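You operate a simulated robot arm through the tools that you are given. There is no shell and no other tool. Be economical: measure what you need, move in short steps, check, and stop when the job is done.

You are at the controls of a simulated two-armed robot. One attempt, no reset.

## Task
Take the yellow lifting eye and leave it on the top of the green bench mat. Stack the 10 purple filter from the front of the long steel bench on top of the 5 purple filter. Put the wooden chock on the top of the gear bench. Take the green cap from the top of the teal bench and leave it on top of the purple roll. Take the oblong cover marked "72" from the top of the gauge bench and put it on top of the grey flat cover there. Put the yellow block on top of the orange bracket on the top of the gauge bench. Take the teal can on the top of the gauge bench and put it away on the second shelf from the bottom of the green rack. Fetch the green ring and set it in the blue tray. The order is free. Set down upright: wooden chock, teal can.

Only the result counts: the job must be done as asked and must still hold three seconds after the hand-in. Knocking over, shifting, dropping, spilling or breaking anything else fails it. Lids that push on must go on centred and level and be pressed home; caps that screw on are set level and turned clockwise until they are tight.

## Robot
Two 7-joint arms with two-finger parallel grippers on one trunk, on a base that drives. Base frame: it is fixed to the floor where the robot stands at the start and does not move with it; the origin is under the middle of the robot, x ahead of it, y to its left, z up; the surface under the hand at the start is at about z = 820. Readings come in mm, rad, newtons and seconds.
The left shoulder is at the start at [70, 130, 1187], the right one opposite. With the tool pointing down near the work surface each hand reaches from about 100 to 500 mm from the robot's upright axis, wherever it stands, measured 20 degrees to its own side. Places, roughly: blue tray (30x19x6 cm) [9200, 3800, 900]; flat cover (15x15x4 cm) [8700, -2100, 800]; green cap (8x7x3 cm) [-3300, 3400, 900]; green ring (6x6x2 cm) [8100, -300, 800]; oblong cover [8750, -1750, 750]; orange bracket (8x5x4 cm) [8700, -800, 800]; purple filter [250, -250, 750]; purple roll (8x8x9 cm) [-3200, 3600, 900]; second shelf of the green rack [9400, 5100, 500]; teal can [8750, -250, 750]; top of the gear bench [500, 1600, 800]; top of the green bench mat [-3200, 2000, 900]; wooden chock (10x5x6 cm) [400, -1300, 800]; yellow block (4x4x4 cm) [8800, -1000, 800]; yellow lifting eye (7x3x8 cm) [500, -200, 900]. Payload 1.57 kg a hand.
The TCP of each hand is the grasp point between the finger pads, 30 mm short of the fingertips. In the tool frame z runs along the fingers and y along their closing line. Largest opening 80 mm; finger width 17, thickness 12; the body of the gripper, 40 by 82 mm, starts 80 mm behind the TCP.
Orientation is that of the tool frame in the base frame, as a unit quaternion [x, y, z, w]. With the fingers straight down and closing along the base's y, the tool's x points along the base's -x, its y along +y and its z along -z.

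## Interface
- The arms move only by the tool move_arm. It takes "left_steps", "right_steps" or both (then of equal length, played together; a hand with none holds still); each is a list that holds one entry, the list of rows, each a list of 7 numbers: the opening, from 0 (shut) to 1 (fully open), then the shift along the base's x, y, z in mm, then the turn, a rotation vector about the base's x, y, z in rad. In form: [[[hand, tx, ty, tz, ax, ay, az], ...]]. A call has 1 to 12 rows; each row is the pose to reach, as a shift and turn from the pose commanded when the call began. Each row takes 0.2 s and may step no farther than 50 mm and 0.15 rad from the row before; otherwise, or with a gripper value out of range, the whole call is refused. A pose out of reach is approached as far as the arm can. The call stops where the force on the tool passes 40 N (or 10 N more than at its start, if that is more) or the arm is blocked; 0.2 s more then pass. Each finger travels about 108 mm/s and halts on what it meets, pressing with about 41 N; the grip force reading is that of the motor and also rises with nothing between the fingers. The clock runs only during rows and for 0.2 s after the last one: add rows that repeat a pose to give the fingers time. The reply holds the time, the measured pose of the TCP, the force on the tool along the base axes, the opening and the grip force, in the units named above and with some noise, with the torque about the TCP (base axes, N m) and any sound that the robot's microphone picked up.
- Cameras (640 x 400 px; columns grow to the right, rows downward): "scene" is now at [106.9, -47.6, 1389.6]; the picture's right is [-0.64, -0.77, 0.00], its down [-0.61, 0.51, -0.60] and it looks along [0.46, -0.39, -0.80] (base axes); focal length 257 px, centre (320, 200). "left" rides on the left gripper at [72, 7, -122] in its tool frame; the picture's right is [-0.09, 1.00, 0.00], its down [-0.84, -0.08, -0.54] and it looks along [-0.54, -0.05, 0.84] (tool axes); focal length 238 px, centre (320, 200). "right" rides on the right gripper at [72, -7, -122] in its tool frame; the picture's right is [0.09, 1.00, 0.00], its down [-0.84, 0.08, -0.54] and it looks along [-0.54, 0.05, 0.84] (tool axes); focal length 238 px, centre (320, 200). There is no depth. A picture from a camera that has moved, and an enlarged one, comes with that camera's place and axes in the base frame and with its lens.
- snapshot(camera): a new picture of that camera. No time passes.
- raise_lower(by): slides the trunk up (or, below 0, down) by that many mm; the arms and the scene camera ride with it, the base frame stays. It gives what a move gives, with no picture.
- drive_base(legs): drives the robot by 1 to 6 legs, each [ahead, left, turn to the left] in mm, mm and rad, along the robot's own axes; the way and the turn of a leg run together, so that a leg with both is an arc; at most 1500 mm and 3.142 rad a leg. The arms and the cameras ride along, it lands a little off, and it stops where it bumps. It gives what a move gives.
- aim_head(pan, tilt): turns the head with the scene camera to pan (to the left, within 1.501 rad either way) and tilt (down, from -0.506 to 1.204), counted from straight ahead of the robot. It gives what a move gives.
- inspect(camera, box): a new picture of the part [left, top, right, bottom] of that camera's present view, enlarged. No time passes.
- hand_in(): hands the job in; it is judged then, once.

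Go step by step. Nothing tells you exact positions but the pictures and the camera data: compare them with the known pose of the tool, close in by small moves and look again before you grip or let go. The budget is 483 turns and 238 pictures, counting those below and the enlarged ones. Unless the task says otherwise, let go and move clear before handing in, and close with one line.

The tools are called after "Emit:" by a JSON object that holds its "name" and its "arguments". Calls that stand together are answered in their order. move_arm: Moves the arms, as the interface text tells. Its arguments: {"type":"object","properties":{"left_steps":{"type":"array"},"right_steps":{"type":"array"}},"required":[]} The other tools are called the same way: raise_lower (by) slides the trunk up or down; drive_base (legs) drives the base; aim_head (pan, tilt) turns the head that bears the scene camera; snapshot (camera) takes a picture; inspect (camera, box) takes an enlarged picture of a part of a camera's view; hand_in () hands the job in.

At the start:

```text
t: 0.0
left_ee_pos: [365.0, -41.5, 1180.9]
left_tcp_rot: [-0.001, 1.0, -0.001, 0.0]
left_wrist_force: [-0.2, -0.1, 0.0]
left_moment: [0.01, -0.03, 0.04]
left_opening: 80.0
left_grip_force: 0.0
right_ee_pos: [268.9, -360.2, 1145.4]
right_tcp_rot: [0.0, 1.0, 0.0, -0.001]
right_wrist_force: [-0.8, -0.7, -0.3]
right_moment: [0.0, 0.0, -0.01]
right_opening: 79.8
right_grip_force: 0.0
trunk travel left (down, up): [-825.0, 115.0]
robot x, y, heading: [-3.9, -2.8, 0.002]
head pan, tilt: [-0.695, 0.922]
```

scene: 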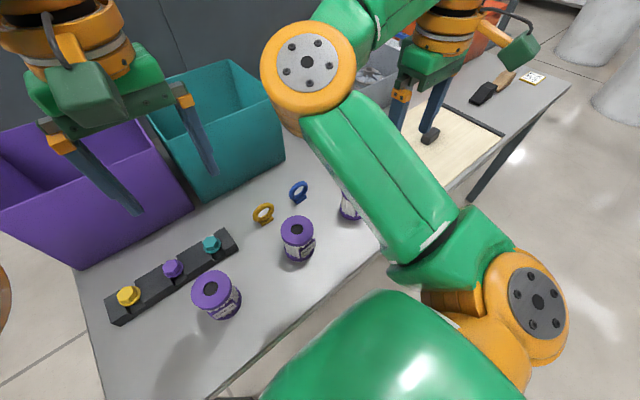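
right: 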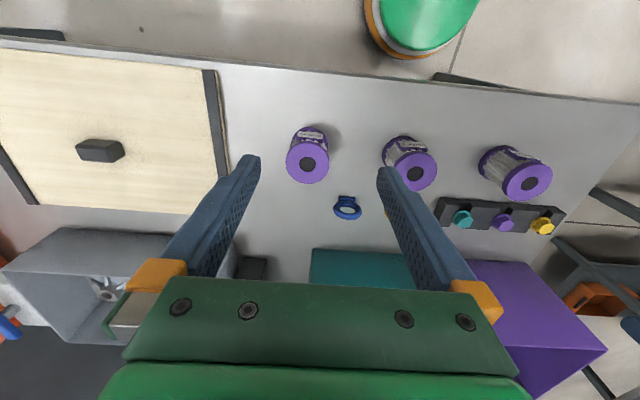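
left: 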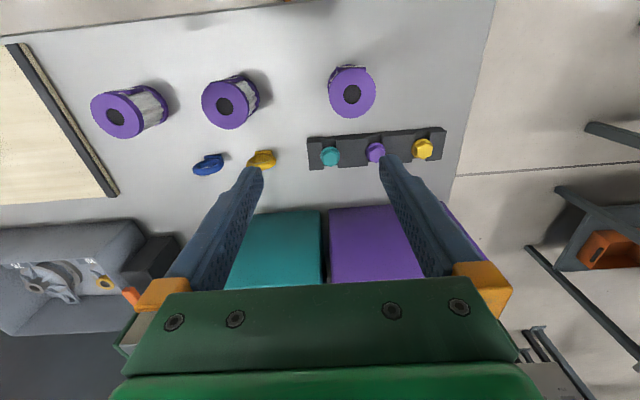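

I see three purple filters on the steel bench, plus two lifting eyes (one yellow, one blue). First I'll read the labels on the filters.

Emit:
{"name": "inspect", "arguments": {"camera": "right", "box": [270, 100, 590, 300]}}

Emit:
{"name": "inspect", "arguments": {"camera": "left", "box": [70, 40, 470, 290]}}

Emit:
{"name": "inspect", "arguments": {"camera": "scene", "box": [90, 150, 410, 350]}}

```text
2.00 times, centred on (430, 200) of right
camera zoom: at [195.1, -365.8, 1269.1], right [-0.09, 1.0, 0.0], down [0.84, 0.08, 0.54], along [0.54, 0.05, -0.84], focal length 477 px, centre (100, 200)
```

zoom: 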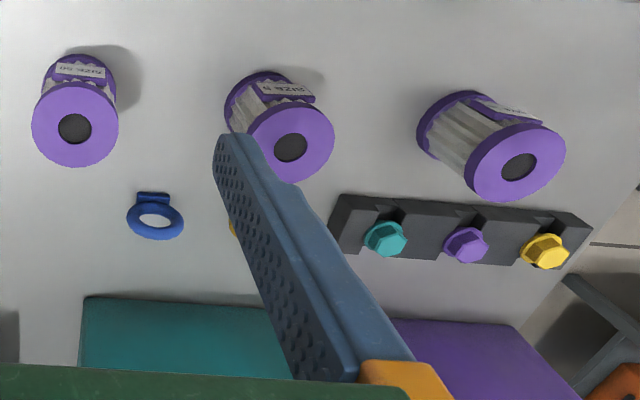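

```text
1.60 times, centred on (270, 165) of left
camera zoom: at [293.3, -34.5, 1302.3], right [0.09, 1.0, 0.0], down [0.84, -0.07, 0.54], along [0.54, -0.05, -0.84], focal length 381 px, centre (400, 256)
```

zoom: 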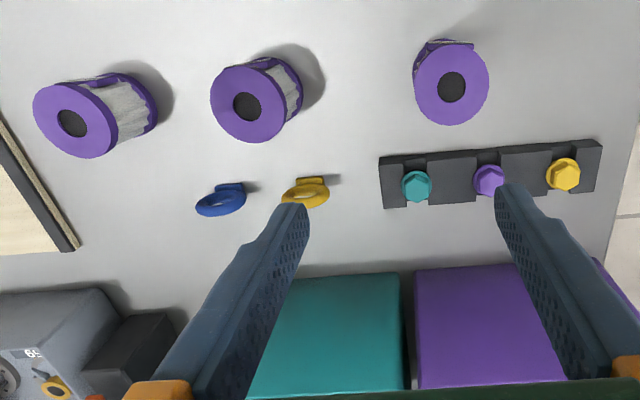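

```text
2.00 times, centred on (250, 250) of scene
camera zoom: at [106.9, -47.6, 1389.6], right [-0.64, -0.77, 0.0], down [-0.61, 0.51, -0.6], along [0.46, -0.39, -0.8], focal length 514 px, centre (460, 100)
```

zoom: 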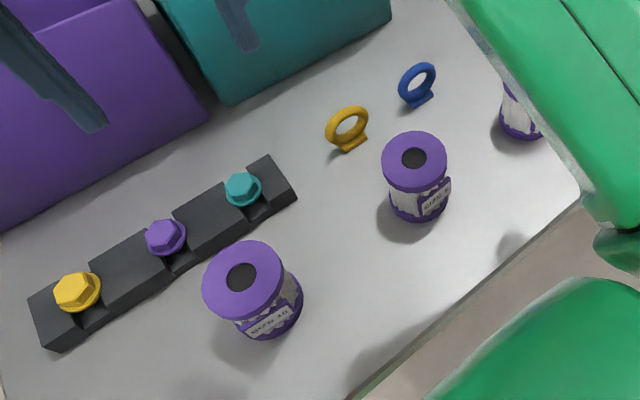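

Labels read "SIZE ..", so I zoom further to tell the 5 from the 10.

Emit:
{"name": "inspect", "arguments": {"camera": "right", "box": [285, 115, 345, 153]}}

Emit:
{"name": "inspect", "arguments": {"camera": "right", "box": [380, 125, 440, 163]}}

Emit:
{"name": "inspect", "arguments": {"camera": "scene", "box": [190, 270, 254, 320]}}

```text
10.53 times, centred on (315, 134) of right
camera zoom: at [195.1, -365.8, 1269.1], right [-0.09, 1.0, 0.0], down [0.84, 0.08, 0.54], along [0.54, 0.05, -0.84], focal length 2509 px, centre (373, 895)
```

zoom: 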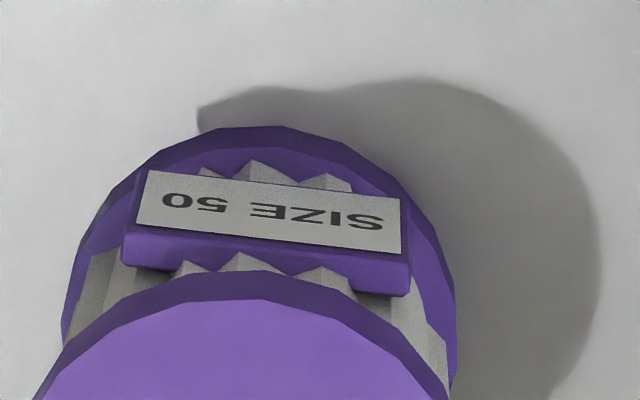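

```text
10.53 times, centred on (410, 144) of right
camera zoom: at [195.1, -365.8, 1269.1], right [-0.09, 1.0, 0.0], down [0.84, 0.08, 0.54], along [0.54, 0.05, -0.84], focal length 2509 px, centre (-627, 790)
```

zoom: 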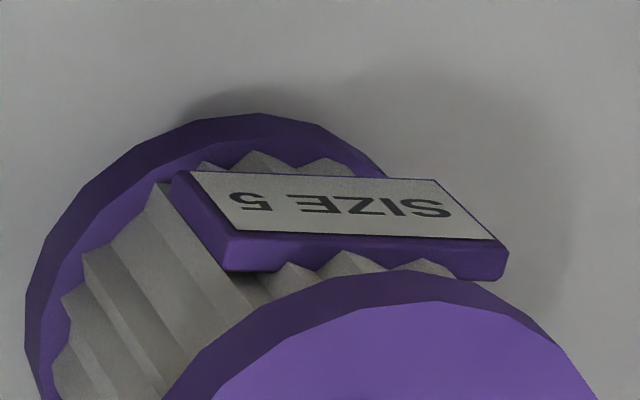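

```text
8.00 times, centred on (222, 295) of scene
camera zoom: at [106.9, -47.6, 1389.6], right [-0.64, -0.77, 0.0], down [-0.61, 0.51, -0.6], along [0.46, -0.39, -0.8], focal length 2056 px, centre (1104, -560)
```

zoom: 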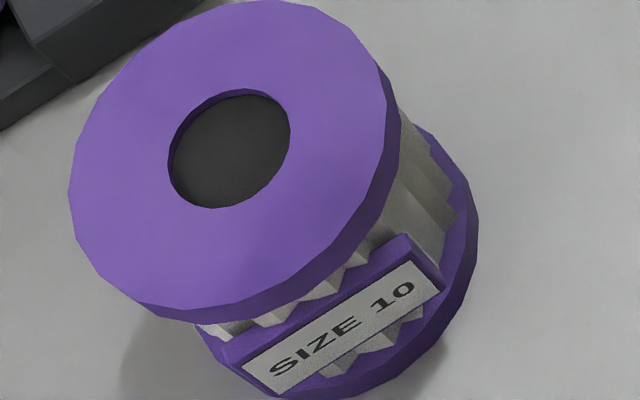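

The leftmost filter is the 10 (about x 359, y 8), the middle one is the 5 (about 358, -195), and their tops are at about z 905. I bring the left hand over the 10 and look again.

Emit:
{"name": "move_arm", "arguments": {"left_steps": [[[1, -6, 49.5, 0, 0, 0, 0], [1, -6, 49.5, -45, 0, 0, 0], [1, -6, 49.5, -90, 0, 0, 0], [1, -6, 49.5, -135, 0, 0, 0], [1, -6, 49.5, -180, 0, 0, 0], [1, -6, 49.5, -210, 0, 0, 0]]]}}

Emit:
{"name": "snapshot", "arguments": {"camera": "left"}}

Emit:
{"name": "snapshot", "arguments": {"camera": "scene"}}

```text
t: 1.4
left_ee_pos: [358.1, 10.6, 971.8]
left_tcp_rot: [-0.001, 1.0, 0.0, 0.0]
left_wrist_force: [-0.1, 0.8, 0.3]
left_moment: [-0.01, 0.04, 0.02]
left_opening: 80.0
left_grip_force: 0.0
right_ee_pos: [267.6, -360.9, 1144.7]
right_tcp_rot: [0.0, 1.0, 0.0, 0.0]
right_wrist_force: [-0.1, -0.5, 0.3]
right_moment: [0.01, 0.02, 0.0]
right_opening: 80.1
right_grip_force: 0.0
trunk travel left (down, up): [-825.0, 115.0]
robot x, y, heading: [0.6, 1.7, 0.003]
head pan, tilt: [-0.695, 0.922]
```

```text
228 pictures are left
camera left: at [286.5, 18.5, 1094.4], right [0.09, 1.0, 0.0], down [0.84, -0.07, 0.54], along [0.54, -0.05, -0.84], focal length 238 px, centre (320, 200)
```

left: 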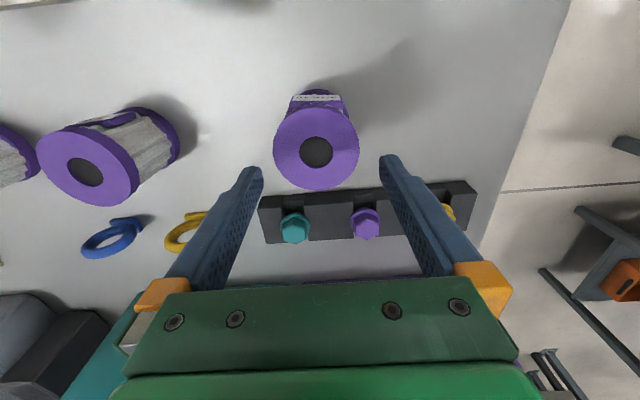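

```text
227 pictures are left
camera scene: at [107.3, -48.3, 1389.5], right [-0.64, -0.77, 0.0], down [-0.61, 0.51, -0.6], along [0.46, -0.39, -0.8], focal length 257 px, centre (320, 200)
```

scene: 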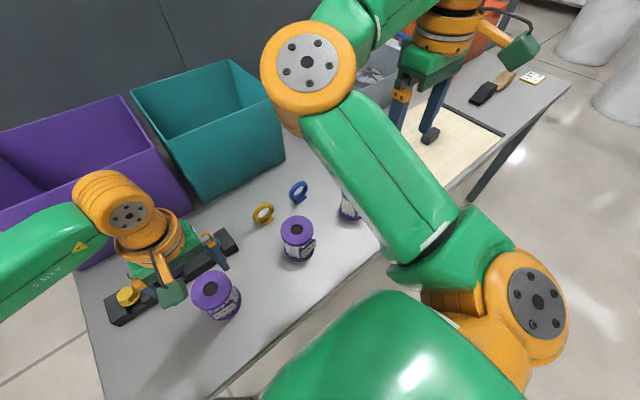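

Center of the 10 confirmed at (359, 8). I descend around its top flange and grip.

Emit:
{"name": "move_arm", "arguments": {"left_steps": [[[1, 1, -2.5, -30, 0, 0, 0], [1, 1, -2.5, -55, 0, 0, 0], [1, 1, -2.5, -76, 0, 0, 0], [0.8, 1, -2.5, -76, 0, 0, 0], [0.6, 1, -2.5, -76, 0, 0, 0], [0.6, 1, -2.5, -76, 0, 0, 0]]]}}

Emit:
{"name": "snapshot", "arguments": {"camera": "left"}}

```text
t: 2.8
left_ee_pos: [358.5, 5.3, 897.4]
left_tcp_rot: [-0.001, 1.0, 0.0, 0.002]
left_wrist_force: [1.5, -1.4, 4.9]
left_moment: [0.22, -0.06, -0.07]
left_opening: 70.7
left_grip_force: 40.8
right_ee_pos: [267.8, -358.6, 1145.2]
right_tcp_rot: [0.0, 1.0, 0.0, 0.0]
right_wrist_force: [0.1, 0.4, 0.4]
right_moment: [0.02, -0.02, 0.0]
right_opening: 80.1
right_grip_force: 0.0
trunk travel left (down, up): [-825.0, 115.0]
robot x, y, heading: [-1.4, 0.3, 0.005]
head pan, tilt: [-0.695, 0.922]
```

```text
226 pictures are left
camera left: at [288.1, 12.9, 1017.2], right [0.09, 1.0, 0.0], down [0.84, -0.07, 0.54], along [0.54, -0.05, -0.84], focal length 238 px, centre (320, 200)
```

left: 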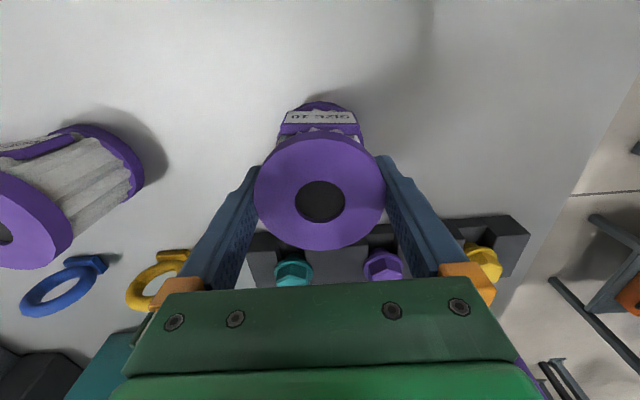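

Gripped at 70.7 mm. I lift it and carry it 203 mm toward the 5, staying high, then check.

Emit:
{"name": "move_arm", "arguments": {"left_steps": [[[0.6, 0, 0, 40, 0, 0, 0], [0.6, 0, 0, 80, 0, 0, 0], [0.6, 0, 0, 112, 0, 0, 0], [0.6, 0, -45, 112, 0, 0, 0], [0.6, 0, -90, 112, 0, 0, 0], [0.6, 0, -135, 112, 0, 0, 0], [0.6, 0, -175, 112, 0, 0, 0], [0.6, 0, -203, 112, 0, 0, 0]]]}}

Emit:
{"name": "snapshot", "arguments": {"camera": "scene"}}

Emit:
{"name": "snapshot", "arguments": {"camera": "right"}}

Emit:
{"name": "snapshot", "arguments": {"camera": "left"}}

```text
t: 4.6
left_ee_pos: [363.8, -102.0, 1010.6]
left_tcp_rot: [-0.001, 1.0, -0.003, 0.002]
left_wrist_force: [0.0, -0.5, -0.4]
left_moment: [0.02, 0.02, -0.01]
left_opening: 47.8
left_grip_force: 0.1
left hand out of reach, approached as far as the arm can: row 6, 7, 8
right_ee_pos: [267.0, -360.1, 1145.2]
right_tcp_rot: [-0.001, 1.0, -0.001, 0.0]
right_wrist_force: [0.4, -0.1, 0.2]
right_moment: [-0.01, -0.03, 0.01]
right_opening: 80.0
right_grip_force: 0.1
trunk travel left (down, up): [-825.0, 115.0]
robot x, y, heading: [-0.8, 1.1, 0.0]
head pan, tilt: [-0.695, 0.922]
```

```text
225 pictures are left
camera scene: at [106.8, -48.4, 1389.5], right [-0.64, -0.77, 0.0], down [-0.61, 0.51, -0.6], along [0.46, -0.39, -0.8], focal length 257 px, centre (320, 200)
```

scene: 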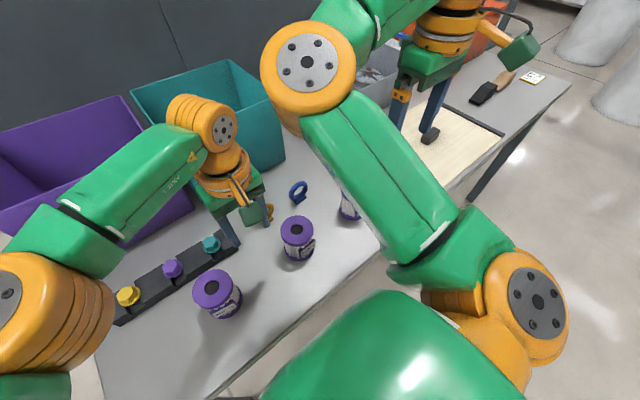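

```text
224 pictures are left
camera right: at [195.0, -366.5, 1268.9], right [-0.09, 1.0, 0.0], down [0.84, 0.08, 0.54], along [0.54, 0.05, -0.84], focal length 238 px, centre (320, 200)
```

right: 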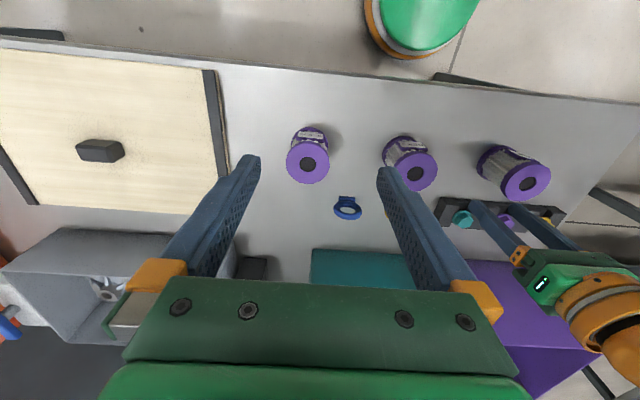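

```text
223 pictures are left
camera left: at [292.9, -93.5, 1132.5], right [0.09, 1.0, 0.0], down [0.84, -0.07, 0.54], along [0.54, -0.05, -0.84], focal length 238 px, centre (320, 200)
```

left: 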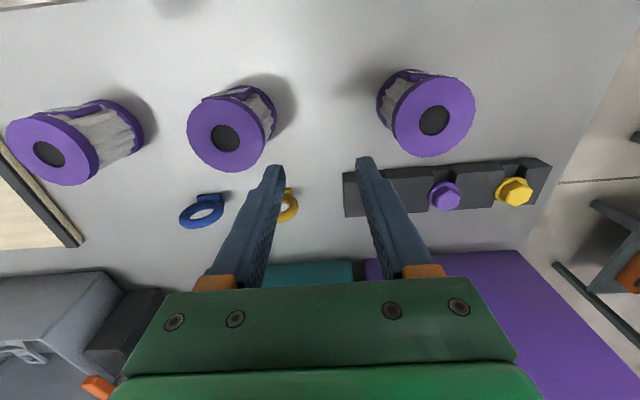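

The filter slipped out during the lift and still stands where it was. The left hand also can't reach the 5, so I'll clear the left arm and use the right hand, gripping lower and shutting harder.

Emit:
{"name": "move_arm", "arguments": {"left_steps": [[[1, -10, 40, 50, 0, 0, 0], [1, -20, 80, 100, 0, 0, 0], [1, -40, 120, 130, 0, 0, 0], [1, -60, 160, 140, 0, 0, 0], [1, -80, 200, 140, 0, 0, 0], [1, -100, 240, 140, 0, 0, 0], [1, -110, 280, 140, 0, 0, 0], [1, -110, 320, 140, 0, 0, 0]]]}}

Emit:
{"name": "move_arm", "arguments": {"right_steps": [[[1, 20, 40, -10, 0, 0, 0], [1, 40, 80, -30, 0, 0, 0], [1, 60, 120, -50, 0, 0, 0], [1, 80, 160, -70, 0, 0, 0], [1, 92, 200, -90, 0, 0, 0], [1, 92, 240, -110, 0, 0, 0], [1, 92, 285, -130, 0, 0, 0], [1, 92, 325, -150, 0, 0, 0], [1, 92, 367, -170, 0, 0, 0]]]}}

Emit:
{"name": "snapshot", "arguments": {"camera": "right"}}

Emit:
{"name": "snapshot", "arguments": {"camera": "scene"}}

```text
refused: row 1 steps farther than a row can; nothing moved
```

```text
t: 5.8
left_ee_pos: [373.6, -95.0, 998.3]
left_tcp_rot: [-0.01, 1.0, 0.006, 0.01]
left_wrist_force: [33.7, -21.2, -87.3]
left_moment: [3.37, -1.89, 1.76]
left_opening: 48.3
left_grip_force: 0.0
right_ee_pos: [423.3, -244.3, 1071.1]
right_tcp_rot: [0.005, 1.0, -0.017, 0.019]
right_wrist_force: [0.1, -0.4, -1.1]
right_moment: [-0.04, 0.01, 0.0]
right_opening: 80.4
right_grip_force: 0.0
right hand out of reach, approached as far as the arm can: row 2, 3, 4, 5, 6
trunk travel left (down, up): [-825.0, 115.0]
robot x, y, heading: [-0.3, 0.7, 0.001]
head pan, tilt: [-0.695, 0.922]
stopped in row 6 (left hand): the force on the tool passed its limit at 422 N (the readings are from after the stop); the commanded pose is now the measured one
```

```text
222 pictures are left
camera right: at [345.3, -244.8, 1192.3], right [-0.08, 1.0, -0.04], down [0.82, 0.09, 0.57], along [0.57, 0.02, -0.82], focal length 238 px, centre (320, 200)
```

right: 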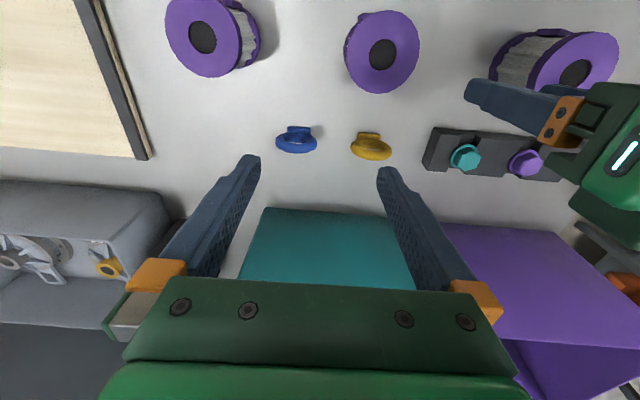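

```text
221 pictures are left
camera scene: at [110.7, -45.0, 1389.3], right [-0.64, -0.77, 0.0], down [-0.61, 0.51, -0.6], along [0.46, -0.39, -0.8], focal length 257 px, centre (320, 200)
```

scene: 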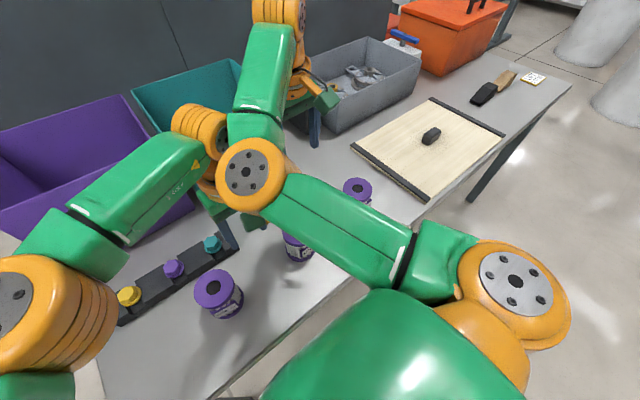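

The first call was refused and the arms touched each other; the objects look undisturbed. I move the left arm away toward +y in small steps.

Emit:
{"name": "move_arm", "arguments": {"left_steps": [[[1, -5, 35, 0, 0, 0, 0], [1, -10, 75, 10, 0, 0, 0], [1, -10, 115, 20, 0, 0, 0], [1, -20, 155, 30, 0, 0, 0], [1, -30, 195, 40, 0, 0, 0], [1, -40, 235, 50, 0, 0, 0], [1, -50, 275, 60, 0, 0, 0], [1, -60, 315, 60, 0, 0, 0]]]}}

```text
t: 6.1
left_ee_pos: [367.4, -92.3, 999.6]
left_tcp_rot: [-0.01, 1.0, 0.008, 0.014]
left_wrist_force: [2.5, 2.6, -4.9]
left_moment: [-0.26, -0.01, -0.14]
left_opening: 79.8
left_grip_force: 0.0
right_ee_pos: [418.4, -243.8, 1072.3]
right_tcp_rot: [0.001, 1.0, -0.017, 0.021]
right_wrist_force: [0.1, -0.6, 0.2]
right_moment: [-0.02, -0.01, 0.0]
right_opening: 80.2
right_grip_force: 0.1
trunk travel left (down, up): [-825.0, 115.0]
robot x, y, heading: [-1.9, -3.3, 0.002]
head pan, tilt: [-0.695, 0.922]
stopped in row 1 (left hand): the force on the tool passed its limit at 142 N (the readings are from after the stop); the commanded pose is now the measured one
```

Emit:
{"name": "move_arm", "arguments": {"left_steps": [[[1, -3, 12, 0, 0, 0, 0], [1, -6, 40, 0, 0, 0, 0], [1, -10, 80, 10, 0, 0, 0], [1, -15, 120, 20, 0, 0, 0], [1, -20, 160, 30, 0, 0, 0], [1, -30, 200, 40, 0, 0, 0], [1, -40, 240, 50, 0, 0, 0], [1, -50, 280, 60, 0, 0, 0]]]}}

Emit:
{"name": "snapshot", "arguments": {"camera": "scene"}}

```text
t: 7.9
left_ee_pos: [314.2, 192.3, 1057.8]
left_tcp_rot: [-0.01, 1.0, 0.007, 0.014]
left_wrist_force: [-0.1, 0.4, 0.1]
left_moment: [-0.04, 0.01, 0.01]
left_opening: 79.9
left_grip_force: 0.0
right_ee_pos: [419.8, -240.6, 1072.2]
right_tcp_rot: [0.001, 1.0, -0.017, 0.021]
right_wrist_force: [-0.2, 0.3, -0.6]
right_moment: [-0.04, -0.03, -0.02]
right_opening: 80.0
right_grip_force: 0.1
trunk travel left (down, up): [-825.0, 115.0]
robot x, y, heading: [1.7, 0.8, -0.0]
head pan, tilt: [-0.695, 0.922]
```

```text
220 pictures are left
camera scene: at [105.9, -45.3, 1389.7], right [-0.64, -0.77, 0.0], down [-0.61, 0.51, -0.61], along [0.47, -0.39, -0.8], focal length 257 px, centre (320, 200)
```

scene: 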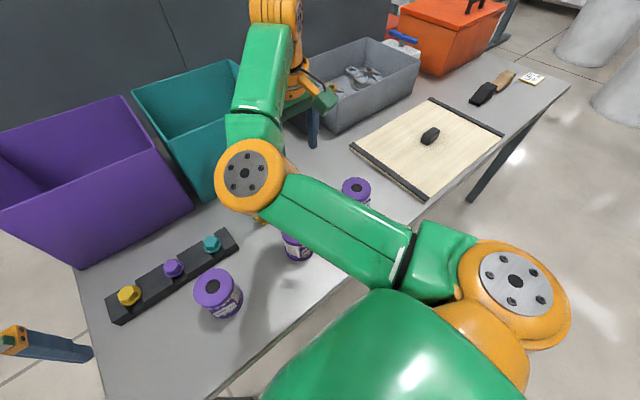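

The arms are separate and the bench items are in place. I raise the trunk a bit for better reach, then bring the right hand over the 10.

Emit:
{"name": "raise_lower", "arguments": {"by": 60}}

Emit:
{"name": "move_arm", "arguments": {"right_steps": [[[1, -20, 0, -40, 0, 0, 0], [1, -40, 20, -80, 0, 0, 0], [1, -60, 60, -100, 0, 0, 0], [1, -60, 105, -100, 0, 0, 0], [1, -60, 150, -105, 0, 0, 0], [1, -60, 195, -115, 0, 0, 0], [1, -60, 240, -120, 0, 0, 0]]]}}

Emit:
{"name": "snapshot", "arguments": {"camera": "right"}}

```text
t: 8.9
left_ee_pos: [316.1, 190.3, 1118.0]
left_tcp_rot: [-0.01, 1.0, 0.007, 0.013]
left_wrist_force: [-0.3, -0.1, -0.1]
left_moment: [-0.02, 0.02, -0.03]
left_opening: 79.9
left_grip_force: 0.1
right_ee_pos: [419.6, -243.4, 1132.2]
right_tcp_rot: [0.002, 1.0, -0.016, 0.021]
right_wrist_force: [-0.6, 0.2, 0.5]
right_moment: [0.01, 0.0, 0.0]
right_opening: 80.0
right_grip_force: 0.0
trunk travel left (down, up): [-885.0, 55.0]
robot x, y, heading: [-0.0, -0.4, 0.002]
head pan, tilt: [-0.695, 0.922]
```

```text
t: 10.5
left_ee_pos: [315.9, 189.0, 1118.2]
left_tcp_rot: [-0.011, 1.0, 0.007, 0.014]
left_wrist_force: [0.4, 0.1, -0.1]
left_moment: [0.0, 0.01, 0.03]
left_opening: 80.2
left_grip_force: 0.0
right_ee_pos: [414.9, -126.3, 973.8]
right_tcp_rot: [0.008, 0.999, -0.024, 0.025]
right_wrist_force: [0.1, 0.5, 0.0]
right_moment: [-0.02, -0.02, 0.0]
right_opening: 80.2
right_grip_force: 0.1
right hand out of reach, approached as far as the arm can: row 1, 2, 3, 4, 5, 6, 7
trunk travel left (down, up): [-885.0, 55.0]
robot x, y, heading: [-3.9, 2.2, -0.001]
head pan, tilt: [-0.695, 0.922]
```

```text
219 pictures are left
camera right: at [336.1, -125.4, 1093.5], right [-0.08, 1.0, -0.05], down [0.81, 0.09, 0.58], along [0.58, 0.0, -0.81], focal length 238 px, centre (320, 200)
```

right: 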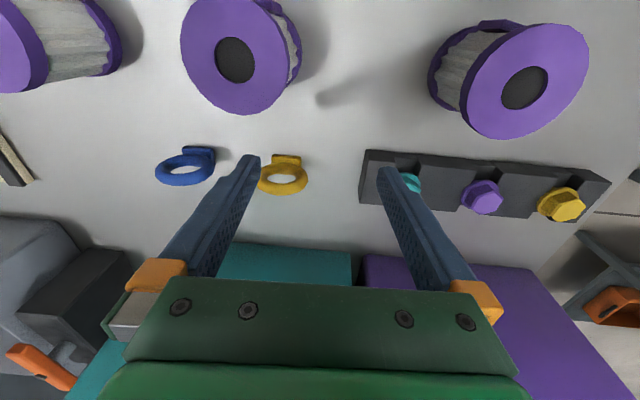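

The right arm is stuck in an awkward posture and cannot go there. I bring it back toward its starting posture step by step; the left hand with base motion can do the filters.

Emit:
{"name": "move_arm", "arguments": {"right_steps": [[[1, 0, -45, 10, 0, 0, 0], [1, 0, -90, 20, 0, 0, 0], [1, -10, -130, 40, 0, 0, 0], [1, -20, -170, 60, 0, 0, 0], [1, -30, -210, 80, 0, 0, 0], [1, -40, -250, 100, 0, 0, 0], [1, -60, -285, 120, 0, 0, 0], [1, -80, -320, 145, 0, 0, 0], [1, -90, -357, 165, 0, 0, 0]]]}}

Emit:
{"name": "snapshot", "arguments": {"camera": "scene"}}

```text
t: 12.5
left_ee_pos: [315.4, 188.3, 1118.7]
left_tcp_rot: [-0.01, 1.0, 0.008, 0.014]
left_wrist_force: [-0.8, 0.6, 0.6]
left_moment: [0.0, -0.01, -0.01]
left_opening: 79.8
left_grip_force: 0.0
right_ee_pos: [321.6, -473.9, 1128.4]
right_tcp_rot: [0.001, 1.0, -0.015, 0.021]
right_wrist_force: [-0.5, 0.9, 0.9]
right_moment: [0.0, -0.01, -0.01]
right_opening: 80.3
right_grip_force: 0.0
trunk travel left (down, up): [-885.0, 55.0]
robot x, y, heading: [3.2, -1.2, 0.0]
head pan, tilt: [-0.695, 0.922]
```

```text
218 pictures are left
camera scene: at [106.0, -49.4, 1449.6], right [-0.64, -0.77, 0.0], down [-0.61, 0.51, -0.6], along [0.47, -0.39, -0.8], focal length 257 px, centre (320, 200)
```

scene: 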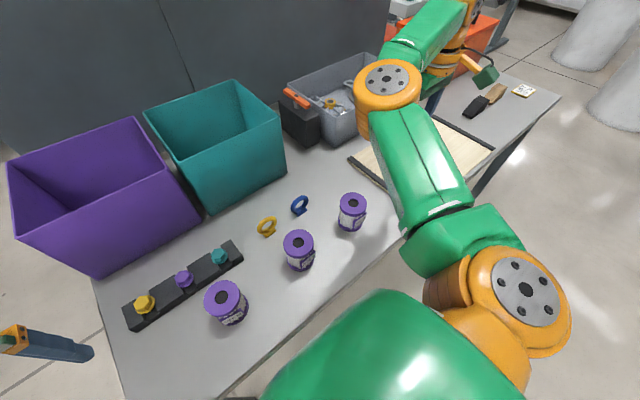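

The right arm is now clear. Left hand goes back over the 10, straightened up.

Emit:
{"name": "move_arm", "arguments": {"left_steps": [[[1, 10, -40, -20, -0.016, 0.028, -0.02], [1, 20, -80, -50, -0.016, 0.028, -0.02], [1, 30, -120, -80, -0.016, 0.028, -0.02], [1, 43.6, -160, -110, -0.016, 0.028, -0.02], [1, 43.6, -181, -140, -0.016, 0.028, -0.02], [1, 43.6, -181, -160, -0.016, 0.028, -0.02], [1, 43.6, -181, -160, -0.016, 0.028, -0.02]]]}}

Emit:
{"name": "snapshot", "arguments": {"camera": "left"}}

```text
refused: row 2 steps farther than a row can; nothing moved
```

```text
217 pictures are left
camera left: at [240.5, 191.8, 1237.0], right [0.07, 1.0, 0.02], down [0.82, -0.07, 0.56], along [0.56, -0.03, -0.83], focal length 238 px, centre (320, 200)
```

left: 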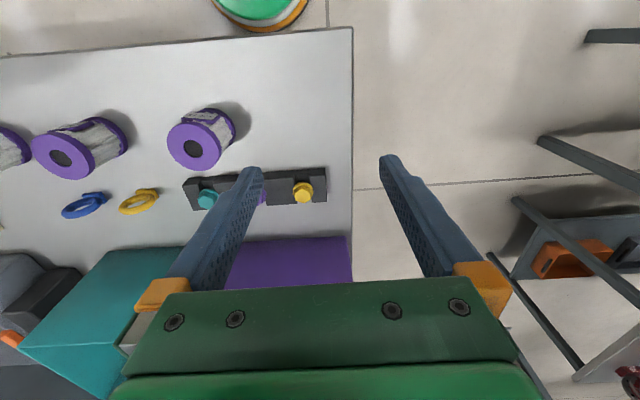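

Step sizes must stay under 50 mm in total; I resend with smaller steps.

Emit:
{"name": "move_arm", "arguments": {"left_steps": [[[1, 8, -34, -20, -0.016, 0.028, -0.02], [1, 16, -68, -44, -0.016, 0.028, -0.02], [1, 24, -102, -68, -0.016, 0.028, -0.02], [1, 32, -136, -92, -0.016, 0.028, -0.02], [1, 40, -170, -116, -0.016, 0.028, -0.02], [1, 43.6, -181, -150, -0.016, 0.028, -0.02], [1, 43.6, -181, -160, -0.016, 0.028, -0.02]]]}}

Emit:
{"name": "snapshot", "arguments": {"camera": "left"}}

```text
t: 14.1
left_ee_pos: [357.3, 7.3, 957.8]
left_tcp_rot: [0.0, 1.0, -0.002, 0.0]
left_wrist_force: [0.5, 0.0, 0.9]
left_moment: [-0.01, -0.01, 0.01]
left_opening: 80.0
left_grip_force: 0.1
right_ee_pos: [323.7, -471.8, 1127.7]
right_tcp_rot: [0.002, 1.0, -0.016, 0.021]
right_wrist_force: [0.1, -0.5, 0.9]
right_moment: [-0.02, 0.0, 0.0]
right_opening: 80.2
right_grip_force: 0.1
trunk travel left (down, up): [-885.0, 55.0]
robot x, y, heading: [-0.3, 0.5, -0.005]
head pan, tilt: [-0.695, 0.922]
```

```text
216 pictures are left
camera left: at [287.9, 16.0, 1078.3], right [0.09, 1.0, 0.0], down [0.84, -0.07, 0.54], along [0.54, -0.05, -0.84], focal length 238 px, centre (320, 200)
```

left: 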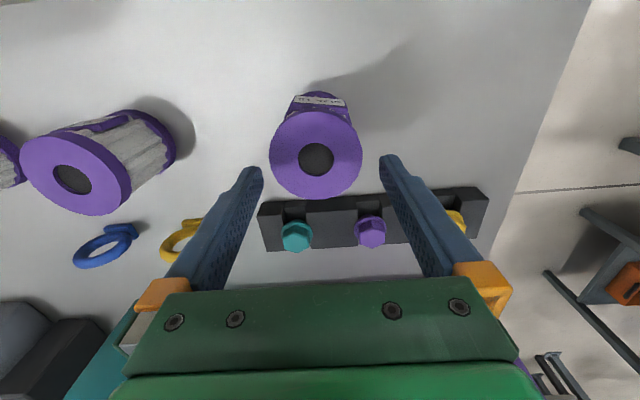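

Centered within a couple mm. I descend so both flanges sit between the fingers, and close fully.

Emit:
{"name": "move_arm", "arguments": {"left_steps": [[[1, 3, -2, -30, 0, 0, 0], [1, 3, -2, -60, 0, 0, 0], [1, 3, -2, -85, 0, 0, 0], [1, 3, -2, -98, 0, 0, 0], [0, 3, -2, -98, 0, 0, 0], [0, 3, -2, -98, 0, 0, 0], [0, 3, -2, -98, 0, 0, 0]]]}}

Emit:
{"name": "move_arm", "arguments": {"left_steps": [[[0, 0, 0, 10, 0, 0, 0], [0, 0, 0, 20, 0, 0, 0], [0, 0, 0, 20, 0, 0, 0]]]}}

Emit:
{"name": "snapshot", "arguments": {"camera": "left"}}

```text
t: 15.7
left_ee_pos: [363.1, 5.7, 860.5]
left_tcp_rot: [-0.001, 1.0, -0.002, -0.001]
left_wrist_force: [1.1, 0.2, 6.0]
left_moment: [0.26, 0.03, -0.02]
left_opening: 70.2
left_grip_force: 41.1
right_ee_pos: [323.4, -472.9, 1126.4]
right_tcp_rot: [0.001, 1.0, -0.016, 0.02]
right_wrist_force: [0.4, -0.8, -0.3]
right_moment: [0.0, 0.02, 0.0]
right_opening: 79.9
right_grip_force: 0.0
trunk travel left (down, up): [-885.0, 55.0]
robot x, y, heading: [0.4, -1.1, -0.001]
head pan, tilt: [-0.695, 0.922]
```

```text
t: 16.5
left_ee_pos: [363.6, 6.9, 879.5]
left_tcp_rot: [0.0, 1.0, -0.002, -0.001]
left_wrist_force: [0.0, -0.1, -2.0]
left_moment: [0.02, -0.01, -0.03]
left_opening: 70.6
left_grip_force: 41.1
right_ee_pos: [322.5, -472.1, 1128.4]
right_tcp_rot: [0.001, 1.0, -0.017, 0.02]
right_wrist_force: [-0.6, -0.1, -0.1]
right_moment: [0.02, 0.01, 0.02]
right_opening: 79.8
right_grip_force: 0.1
trunk travel left (down, up): [-885.0, 55.0]
robot x, y, heading: [0.4, -0.4, 0.005]
head pan, tilt: [-0.695, 0.922]
```

```text
215 pictures are left
camera left: at [292.3, 14.4, 1000.3], right [0.09, 1.0, 0.0], down [0.84, -0.08, 0.54], along [0.54, -0.05, -0.84], focal length 238 px, centre (320, 200)
```

left: 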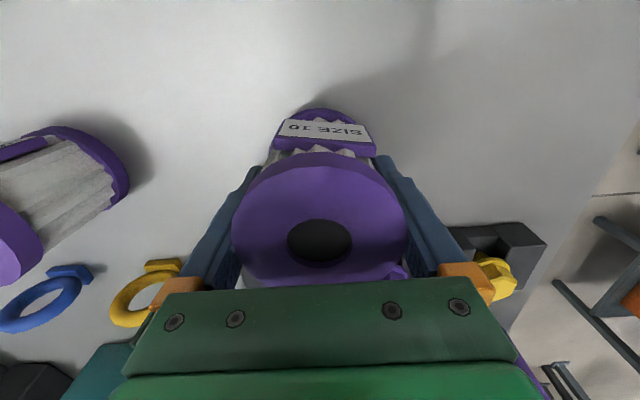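

It is held now (about 2 N of weight). I lift it further and check.

Emit:
{"name": "move_arm", "arguments": {"left_steps": [[[0, 0, 0, 20, 0, 0, 0], [0, 0, 0, 40, 0, 0, 0], [0, 0, 0, 60, 0, 0, 0], [0, 0, 0, 80, 0, 0, 0], [0, 0, 0, 100, 0, 0, 0]]]}}

Emit:
{"name": "snapshot", "arguments": {"camera": "left"}}

```text
t: 17.7
left_ee_pos: [363.7, 6.1, 979.7]
left_tcp_rot: [0.0, 1.0, -0.001, -0.002]
left_wrist_force: [-0.4, 0.1, -1.6]
left_moment: [-0.02, 0.0, 0.01]
left_opening: 70.4
left_grip_force: 41.0
right_ee_pos: [323.3, -473.7, 1127.4]
right_tcp_rot: [0.001, 1.0, -0.017, 0.02]
right_wrist_force: [-0.5, 0.0, 0.3]
right_moment: [-0.03, 0.0, 0.0]
right_opening: 79.8
right_grip_force: 0.2
trunk travel left (down, up): [-885.0, 55.0]
robot x, y, heading: [1.6, -0.0, -0.001]
head pan, tilt: [-0.695, 0.922]
```

```text
214 pictures are left
camera left: at [292.2, 14.1, 1100.7], right [0.09, 1.0, 0.0], down [0.84, -0.08, 0.54], along [0.54, -0.05, -0.84], focal length 238 px, centre (320, 200)
```

left: 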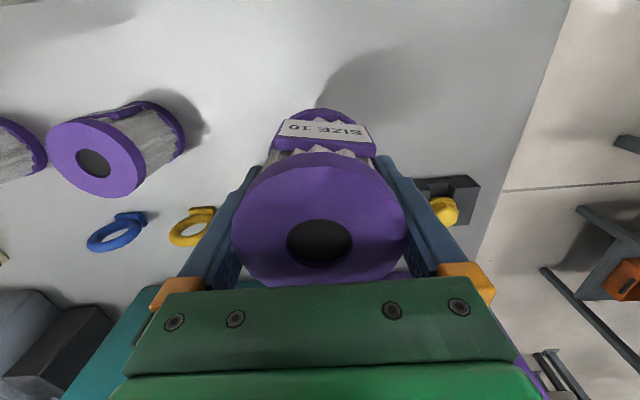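

Held firmly. The 5 is 203 mm to the right of the held filter, so I drive the base that way.

Emit:
{"name": "drive_base", "arguments": {"legs": [[0, -200, 0]]}}

Emit:
{"name": "snapshot", "arguments": {"camera": "left"}}

Emit:
{"name": "aim_head", "arguments": {"pan": 0.1, "tilt": 0.9}}

Emit:
{"name": "snapshot", "arguments": {"camera": "scene"}}

```text
t: 19.3
left_ee_pos: [362.6, -195.9, 978.9]
left_tcp_rot: [0.0, 1.0, -0.004, -0.001]
left_wrist_force: [-0.5, 0.2, -1.9]
left_moment: [0.01, -0.02, 0.01]
left_opening: 70.4
left_grip_force: 41.2
right_ee_pos: [322.2, -673.5, 1129.7]
right_tcp_rot: [0.002, 1.0, -0.019, 0.02]
right_wrist_force: [0.0, 0.6, -0.9]
right_moment: [-0.03, 0.02, -0.01]
right_opening: 79.9
right_grip_force: 0.1
trunk travel left (down, up): [-885.0, 55.0]
robot x, y, heading: [0.6, -204.1, -0.0]
head pan, tilt: [-0.695, 0.922]
```

```text
213 pictures are left
camera left: at [292.2, -186.9, 1100.3], right [0.09, 1.0, -0.01], down [0.84, -0.08, 0.54], along [0.54, -0.06, -0.84], focal length 238 px, centre (320, 200)
```

left: 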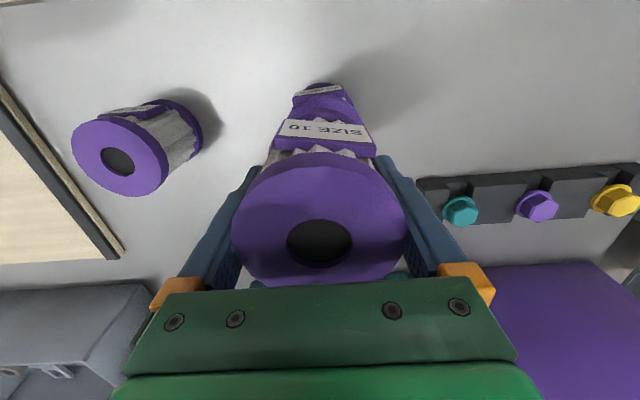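

```text
t: 20.5
left_ee_pos: [362.3, -198.5, 978.1]
left_tcp_rot: [0.001, 1.0, -0.002, -0.001]
left_wrist_force: [0.9, -0.1, -1.5]
left_moment: [0.02, 0.0, -0.01]
left_opening: 70.1
left_grip_force: 40.9
right_ee_pos: [323.1, -677.9, 1127.6]
right_tcp_rot: [0.002, 1.0, -0.017, 0.02]
right_wrist_force: [0.5, -1.1, -0.5]
right_moment: [-0.04, 0.0, 0.03]
right_opening: 80.3
right_grip_force: 0.1
trunk travel left (down, up): [-885.0, 55.0]
robot x, y, heading: [2.5, -205.2, -0.001]
head pan, tilt: [0.099, 0.901]
```

```text
212 pictures are left
camera scene: at [125.3, -196.3, 1451.1], right [0.1, -1.0, 0.0], down [-0.78, -0.08, -0.62], along [0.62, 0.06, -0.78], focal length 257 px, centre (320, 200)
```

scene: 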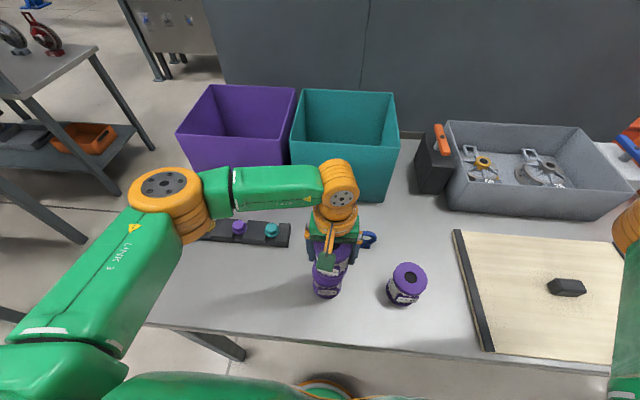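

The held filter looks right above the 5. I check the alignment closely from the head.

Emit:
{"name": "inspect", "arguments": {"camera": "scene", "box": [288, 230, 368, 300]}}

Emit:
{"name": "inspect", "arguments": {"camera": "left", "box": [230, 70, 410, 190]}}

```text
5.71 times, centred on (328, 265) of scene
camera zoom: at [125.3, -196.3, 1451.1], right [0.1, -1.0, 0.0], down [-0.78, -0.08, -0.62], along [0.62, 0.06, -0.78], focal length 1469 px, centre (274, -171)
```

zoom: 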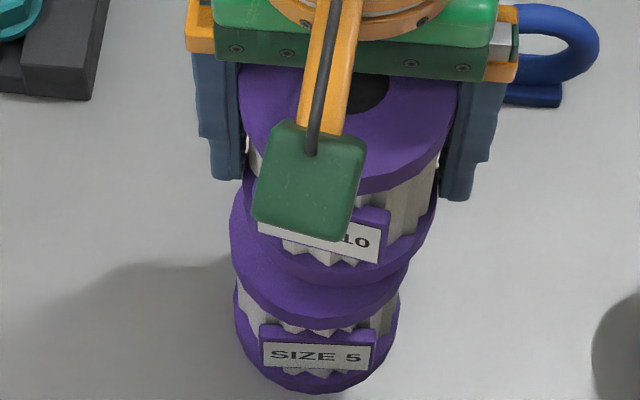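

```text
3.33 times, centred on (320, 130) of left
camera zoom: at [292.2, -190.1, 1100.3], right [0.09, 1.0, 0.0], down [0.84, -0.08, 0.54], along [0.54, -0.05, -0.84], focal length 794 px, centre (320, 433)
```

zoom: 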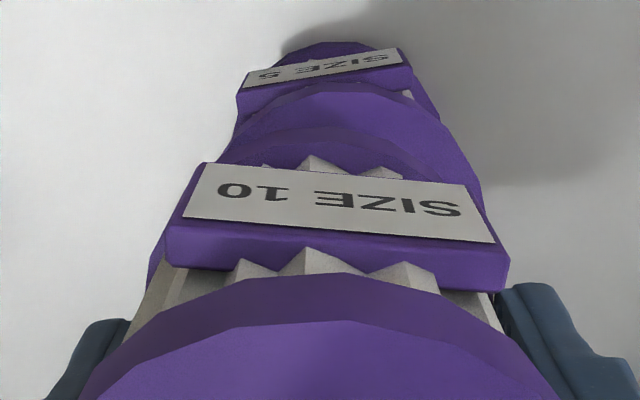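

The held filter seems about 5–6 mm too far right of the 5. I shift it and look again.

Emit:
{"name": "move_arm", "arguments": {"left_steps": [[[0, 0, 5, 0, 0, 0, 0], [0, 0, 5, -20, 0, 0, 0], [0, 0, 5, -27, 0, 0, 0], [0, 0, 5, -27, 0, 0, 0]]]}}

Emit:
{"name": "inspect", "arguments": {"camera": "scene", "box": [288, 230, 368, 300]}}

Emit:
{"name": "inspect", "arguments": {"camera": "left", "box": [230, 70, 410, 190]}}

```text
t: 21.5
left_ee_pos: [363.3, -194.4, 952.5]
left_tcp_rot: [0.001, 1.0, -0.002, -0.001]
left_wrist_force: [0.4, 0.7, -2.1]
left_moment: [-0.05, -0.02, 0.02]
left_opening: 70.3
left_grip_force: 41.4
right_ee_pos: [322.0, -677.7, 1127.5]
right_tcp_rot: [0.002, 1.0, -0.016, 0.021]
right_wrist_force: [-0.8, -0.1, -0.7]
right_moment: [-0.03, 0.0, -0.02]
right_opening: 79.9
right_grip_force: 0.0
trunk travel left (down, up): [-885.0, 55.0]
robot x, y, heading: [1.2, -203.8, 0.002]
head pan, tilt: [0.099, 0.901]
```

```text
5.71 times, centred on (328, 265) of scene
camera zoom: at [125.1, -196.4, 1451.1], right [0.1, -1.0, 0.0], down [-0.78, -0.08, -0.62], along [0.62, 0.06, -0.78], focal length 1469 px, centre (274, -171)
```

zoom: 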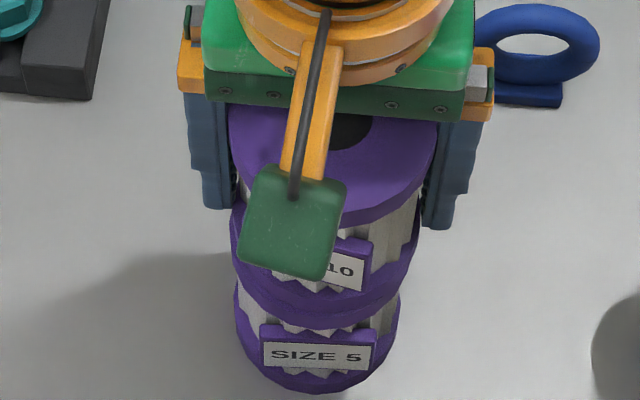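

```text
3.33 times, centred on (320, 130) of left
camera zoom: at [292.8, -185.9, 1072.3], right [0.09, 1.0, 0.0], down [0.84, -0.08, 0.54], along [0.54, -0.05, -0.84], focal length 794 px, centre (320, 433)
```

zoom: 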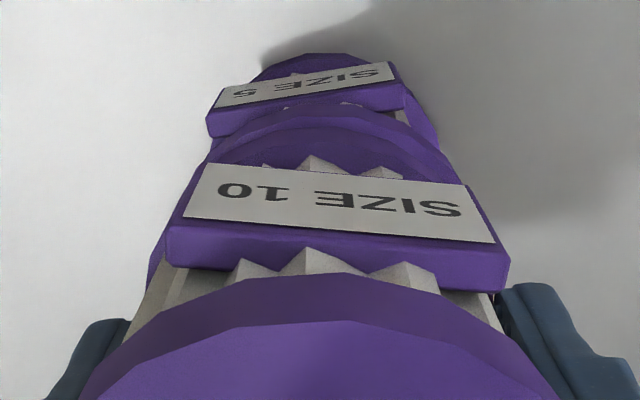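

Nearly aligned, 2 mm more to go. Then I lower gently to contact.

Emit:
{"name": "move_arm", "arguments": {"left_steps": [[[0, 0, 2, 0, 0, 0, 0], [0, 0, 2, -3, 0, 0, 0], [0, 0, 2, -5, 0, 0, 0], [0, 0, 2, -6, 0, 0, 0]]]}}

Emit:
{"name": "inspect", "arguments": {"camera": "scene", "box": [288, 230, 368, 300]}}

```text
t: 22.5
left_ee_pos: [359.5, -192.6, 947.8]
left_tcp_rot: [0.001, 1.0, -0.002, 0.002]
left_wrist_force: [3.9, 1.1, 27.1]
left_moment: [0.48, -0.09, 0.16]
left_opening: 69.6
left_grip_force: 41.2
right_ee_pos: [318.5, -676.8, 1129.6]
right_tcp_rot: [0.001, 1.0, -0.017, 0.023]
right_wrist_force: [0.0, 0.5, 0.1]
right_moment: [0.0, 0.01, 0.0]
right_opening: 80.0
right_grip_force: 0.2
trunk travel left (down, up): [-885.0, 55.0]
robot x, y, heading: [-3.9, -205.1, 0.002]
head pan, tilt: [0.099, 0.901]
```

```text
5.71 times, centred on (328, 265) of scene
camera zoom: at [120.8, -196.7, 1451.8], right [0.1, -1.0, 0.0], down [-0.78, -0.08, -0.62], along [0.62, 0.06, -0.78], focal length 1469 px, centre (274, -171)
```

zoom: 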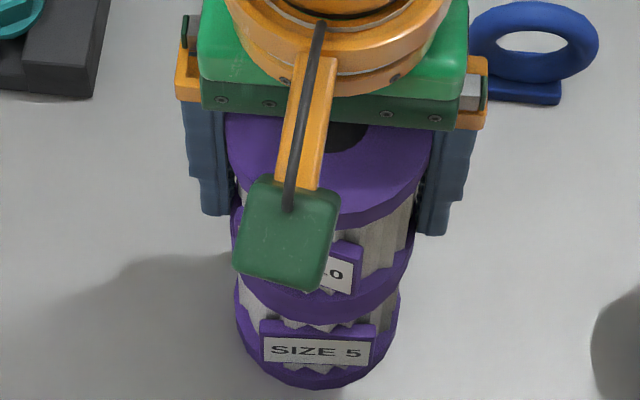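

Seated with 27 N. I ease 2 mm, open, and lift straight up.

Emit:
{"name": "move_arm", "arguments": {"left_steps": [[[0, 0, 0, 2, 0, 0, 0], [0.95, 0, 0, 2, 0, 0, 0], [1, 0, 0, 2, 0, 0, 0], [1, 0, 0, 4, 0, 0, 0], [1, 0, 0, 25, 0, 0, 0], [1, 0, 0, 60, 0, 0, 0], [1, 0, 0, 100, 0, 0, 0], [1, 0, 0, 130, 0, 0, 0]]]}}

Emit:
{"name": "snapshot", "arguments": {"camera": "scene"}}

Emit:
{"name": "snapshot", "arguments": {"camera": "left"}}

```text
t: 24.3
left_ee_pos: [366.0, -191.8, 1078.4]
left_tcp_rot: [0.001, 1.0, -0.001, -0.001]
left_wrist_force: [0.1, -0.7, -0.1]
left_moment: [0.02, -0.01, 0.01]
left_opening: 80.2
left_grip_force: 0.1
right_ee_pos: [321.4, -677.3, 1127.6]
right_tcp_rot: [0.002, 1.0, -0.016, 0.02]
right_wrist_force: [0.0, 0.8, -1.2]
right_moment: [0.0, 0.03, 0.03]
right_opening: 80.1
right_grip_force: 0.0
trunk travel left (down, up): [-885.0, 55.0]
robot x, y, heading: [-1.2, -202.4, 0.002]
head pan, tilt: [0.099, 0.901]
```

```text
206 pictures are left
camera scene: at [124.5, -196.6, 1451.1], right [0.1, -1.0, 0.0], down [-0.78, -0.08, -0.62], along [0.62, 0.06, -0.78], focal length 257 px, centre (320, 200)
```

scene: 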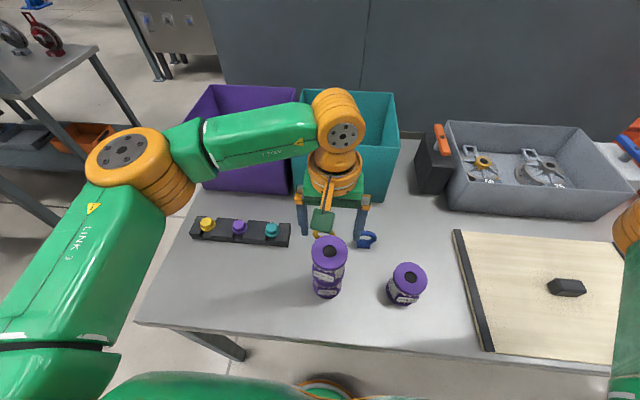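

```text
205 pictures are left
camera left: at [294.1, -184.3, 1198.6], right [0.09, 1.0, 0.0], down [0.84, -0.08, 0.54], along [0.54, -0.05, -0.84], focal length 238 px, centre (320, 200)
```

left: 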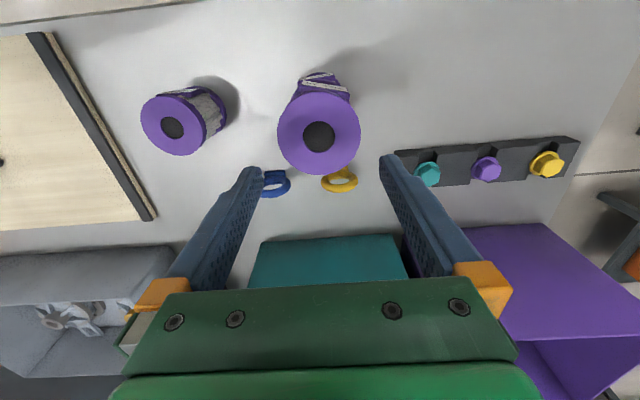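

The filter stack stands well. Next the yellow lifting eye at about (473, -171); I check its orientation.

Emit:
{"name": "inspect", "arguments": {"camera": "left", "box": [260, 140, 380, 215]}}

```text
5.33 times, centred on (320, 178) of left
camera zoom: at [294.1, -184.3, 1198.6], right [0.09, 1.0, 0.0], down [0.84, -0.08, 0.54], along [0.54, -0.05, -0.84], focal length 1271 px, centre (320, 320)
```

zoom: 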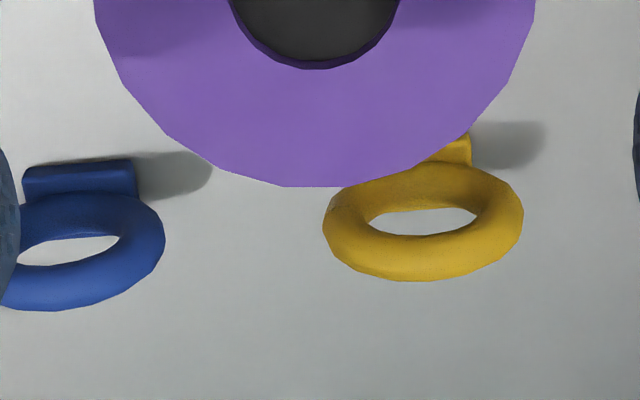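

The ring stands in the y–z plane at about (477, -170). I turn the left hand by 90° so that it closes along x, while moving over it at safe height.

Emit:
{"name": "move_arm", "arguments": {"left_steps": [[[1, 10, 2, 0, 0, 0, 0.14], [1, 20, 4, 0, 0, 0, 0.285], [1, 30, 6, 0, 0, 0, 0.43], [1, 40, 8, 0, 0, 0, 0.57], [1, 50, 10, 0, 0, 0, 0.714], [1, 60, 12, 0, 0, 0, 0.857], [1, 70, 14, 0, 0, 0, 1.0], [1, 80, 16, 0, 0, 0, 1.143], [1, 90, 18, 0, 0, 0, 1.286], [1, 100, 20, 0, 0, 0, 1.43], [1, 110, 22, 0, 0, 0, 1.571]]]}}

Emit:
{"name": "snapshot", "arguments": {"camera": "left"}}

Emit:
{"name": "snapshot", "arguments": {"camera": "scene"}}

```text
t: 26.7
left_ee_pos: [465.5, -167.9, 1075.1]
left_tcp_rot: [-0.706, 0.708, -0.001, 0.001]
left_wrist_force: [-0.3, 0.0, -0.2]
left_moment: [0.0, 0.01, 0.02]
left_opening: 80.1
left_grip_force: 0.0
left hand out of reach, approached as far as the arm can: row 11
right_ee_pos: [321.7, -678.1, 1128.3]
right_tcp_rot: [0.002, 1.0, -0.016, 0.02]
right_wrist_force: [0.3, -0.3, 0.0]
right_moment: [0.01, 0.0, 0.04]
right_opening: 80.0
right_grip_force: 0.0
trunk travel left (down, up): [-885.0, 55.0]
robot x, y, heading: [4.0, -199.9, 0.0]
head pan, tilt: [0.099, 0.901]
```

```text
203 pictures are left
camera left: at [459.7, -239.2, 1196.1], right [-1.0, 0.09, 0.0], down [0.08, 0.84, 0.54], along [0.05, 0.54, -0.84], focal length 238 px, centre (320, 200)
```

left: 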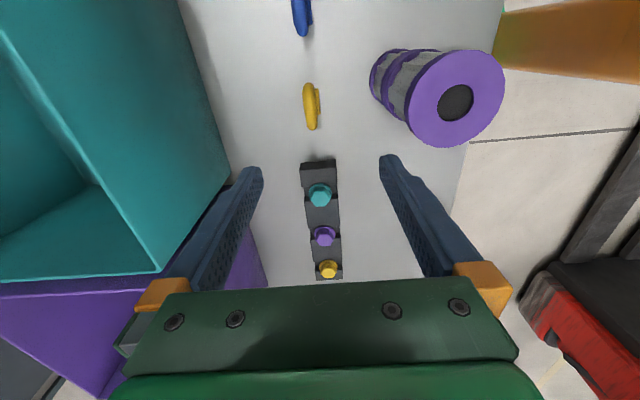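

```text
202 pictures are left
camera scene: at [124.6, -197.4, 1451.2], right [0.1, -1.0, 0.0], down [-0.78, -0.08, -0.62], along [0.62, 0.06, -0.78], focal length 257 px, centre (320, 200)
```

scene: 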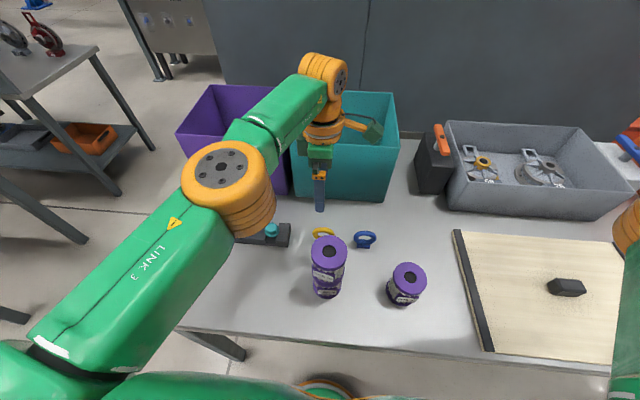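

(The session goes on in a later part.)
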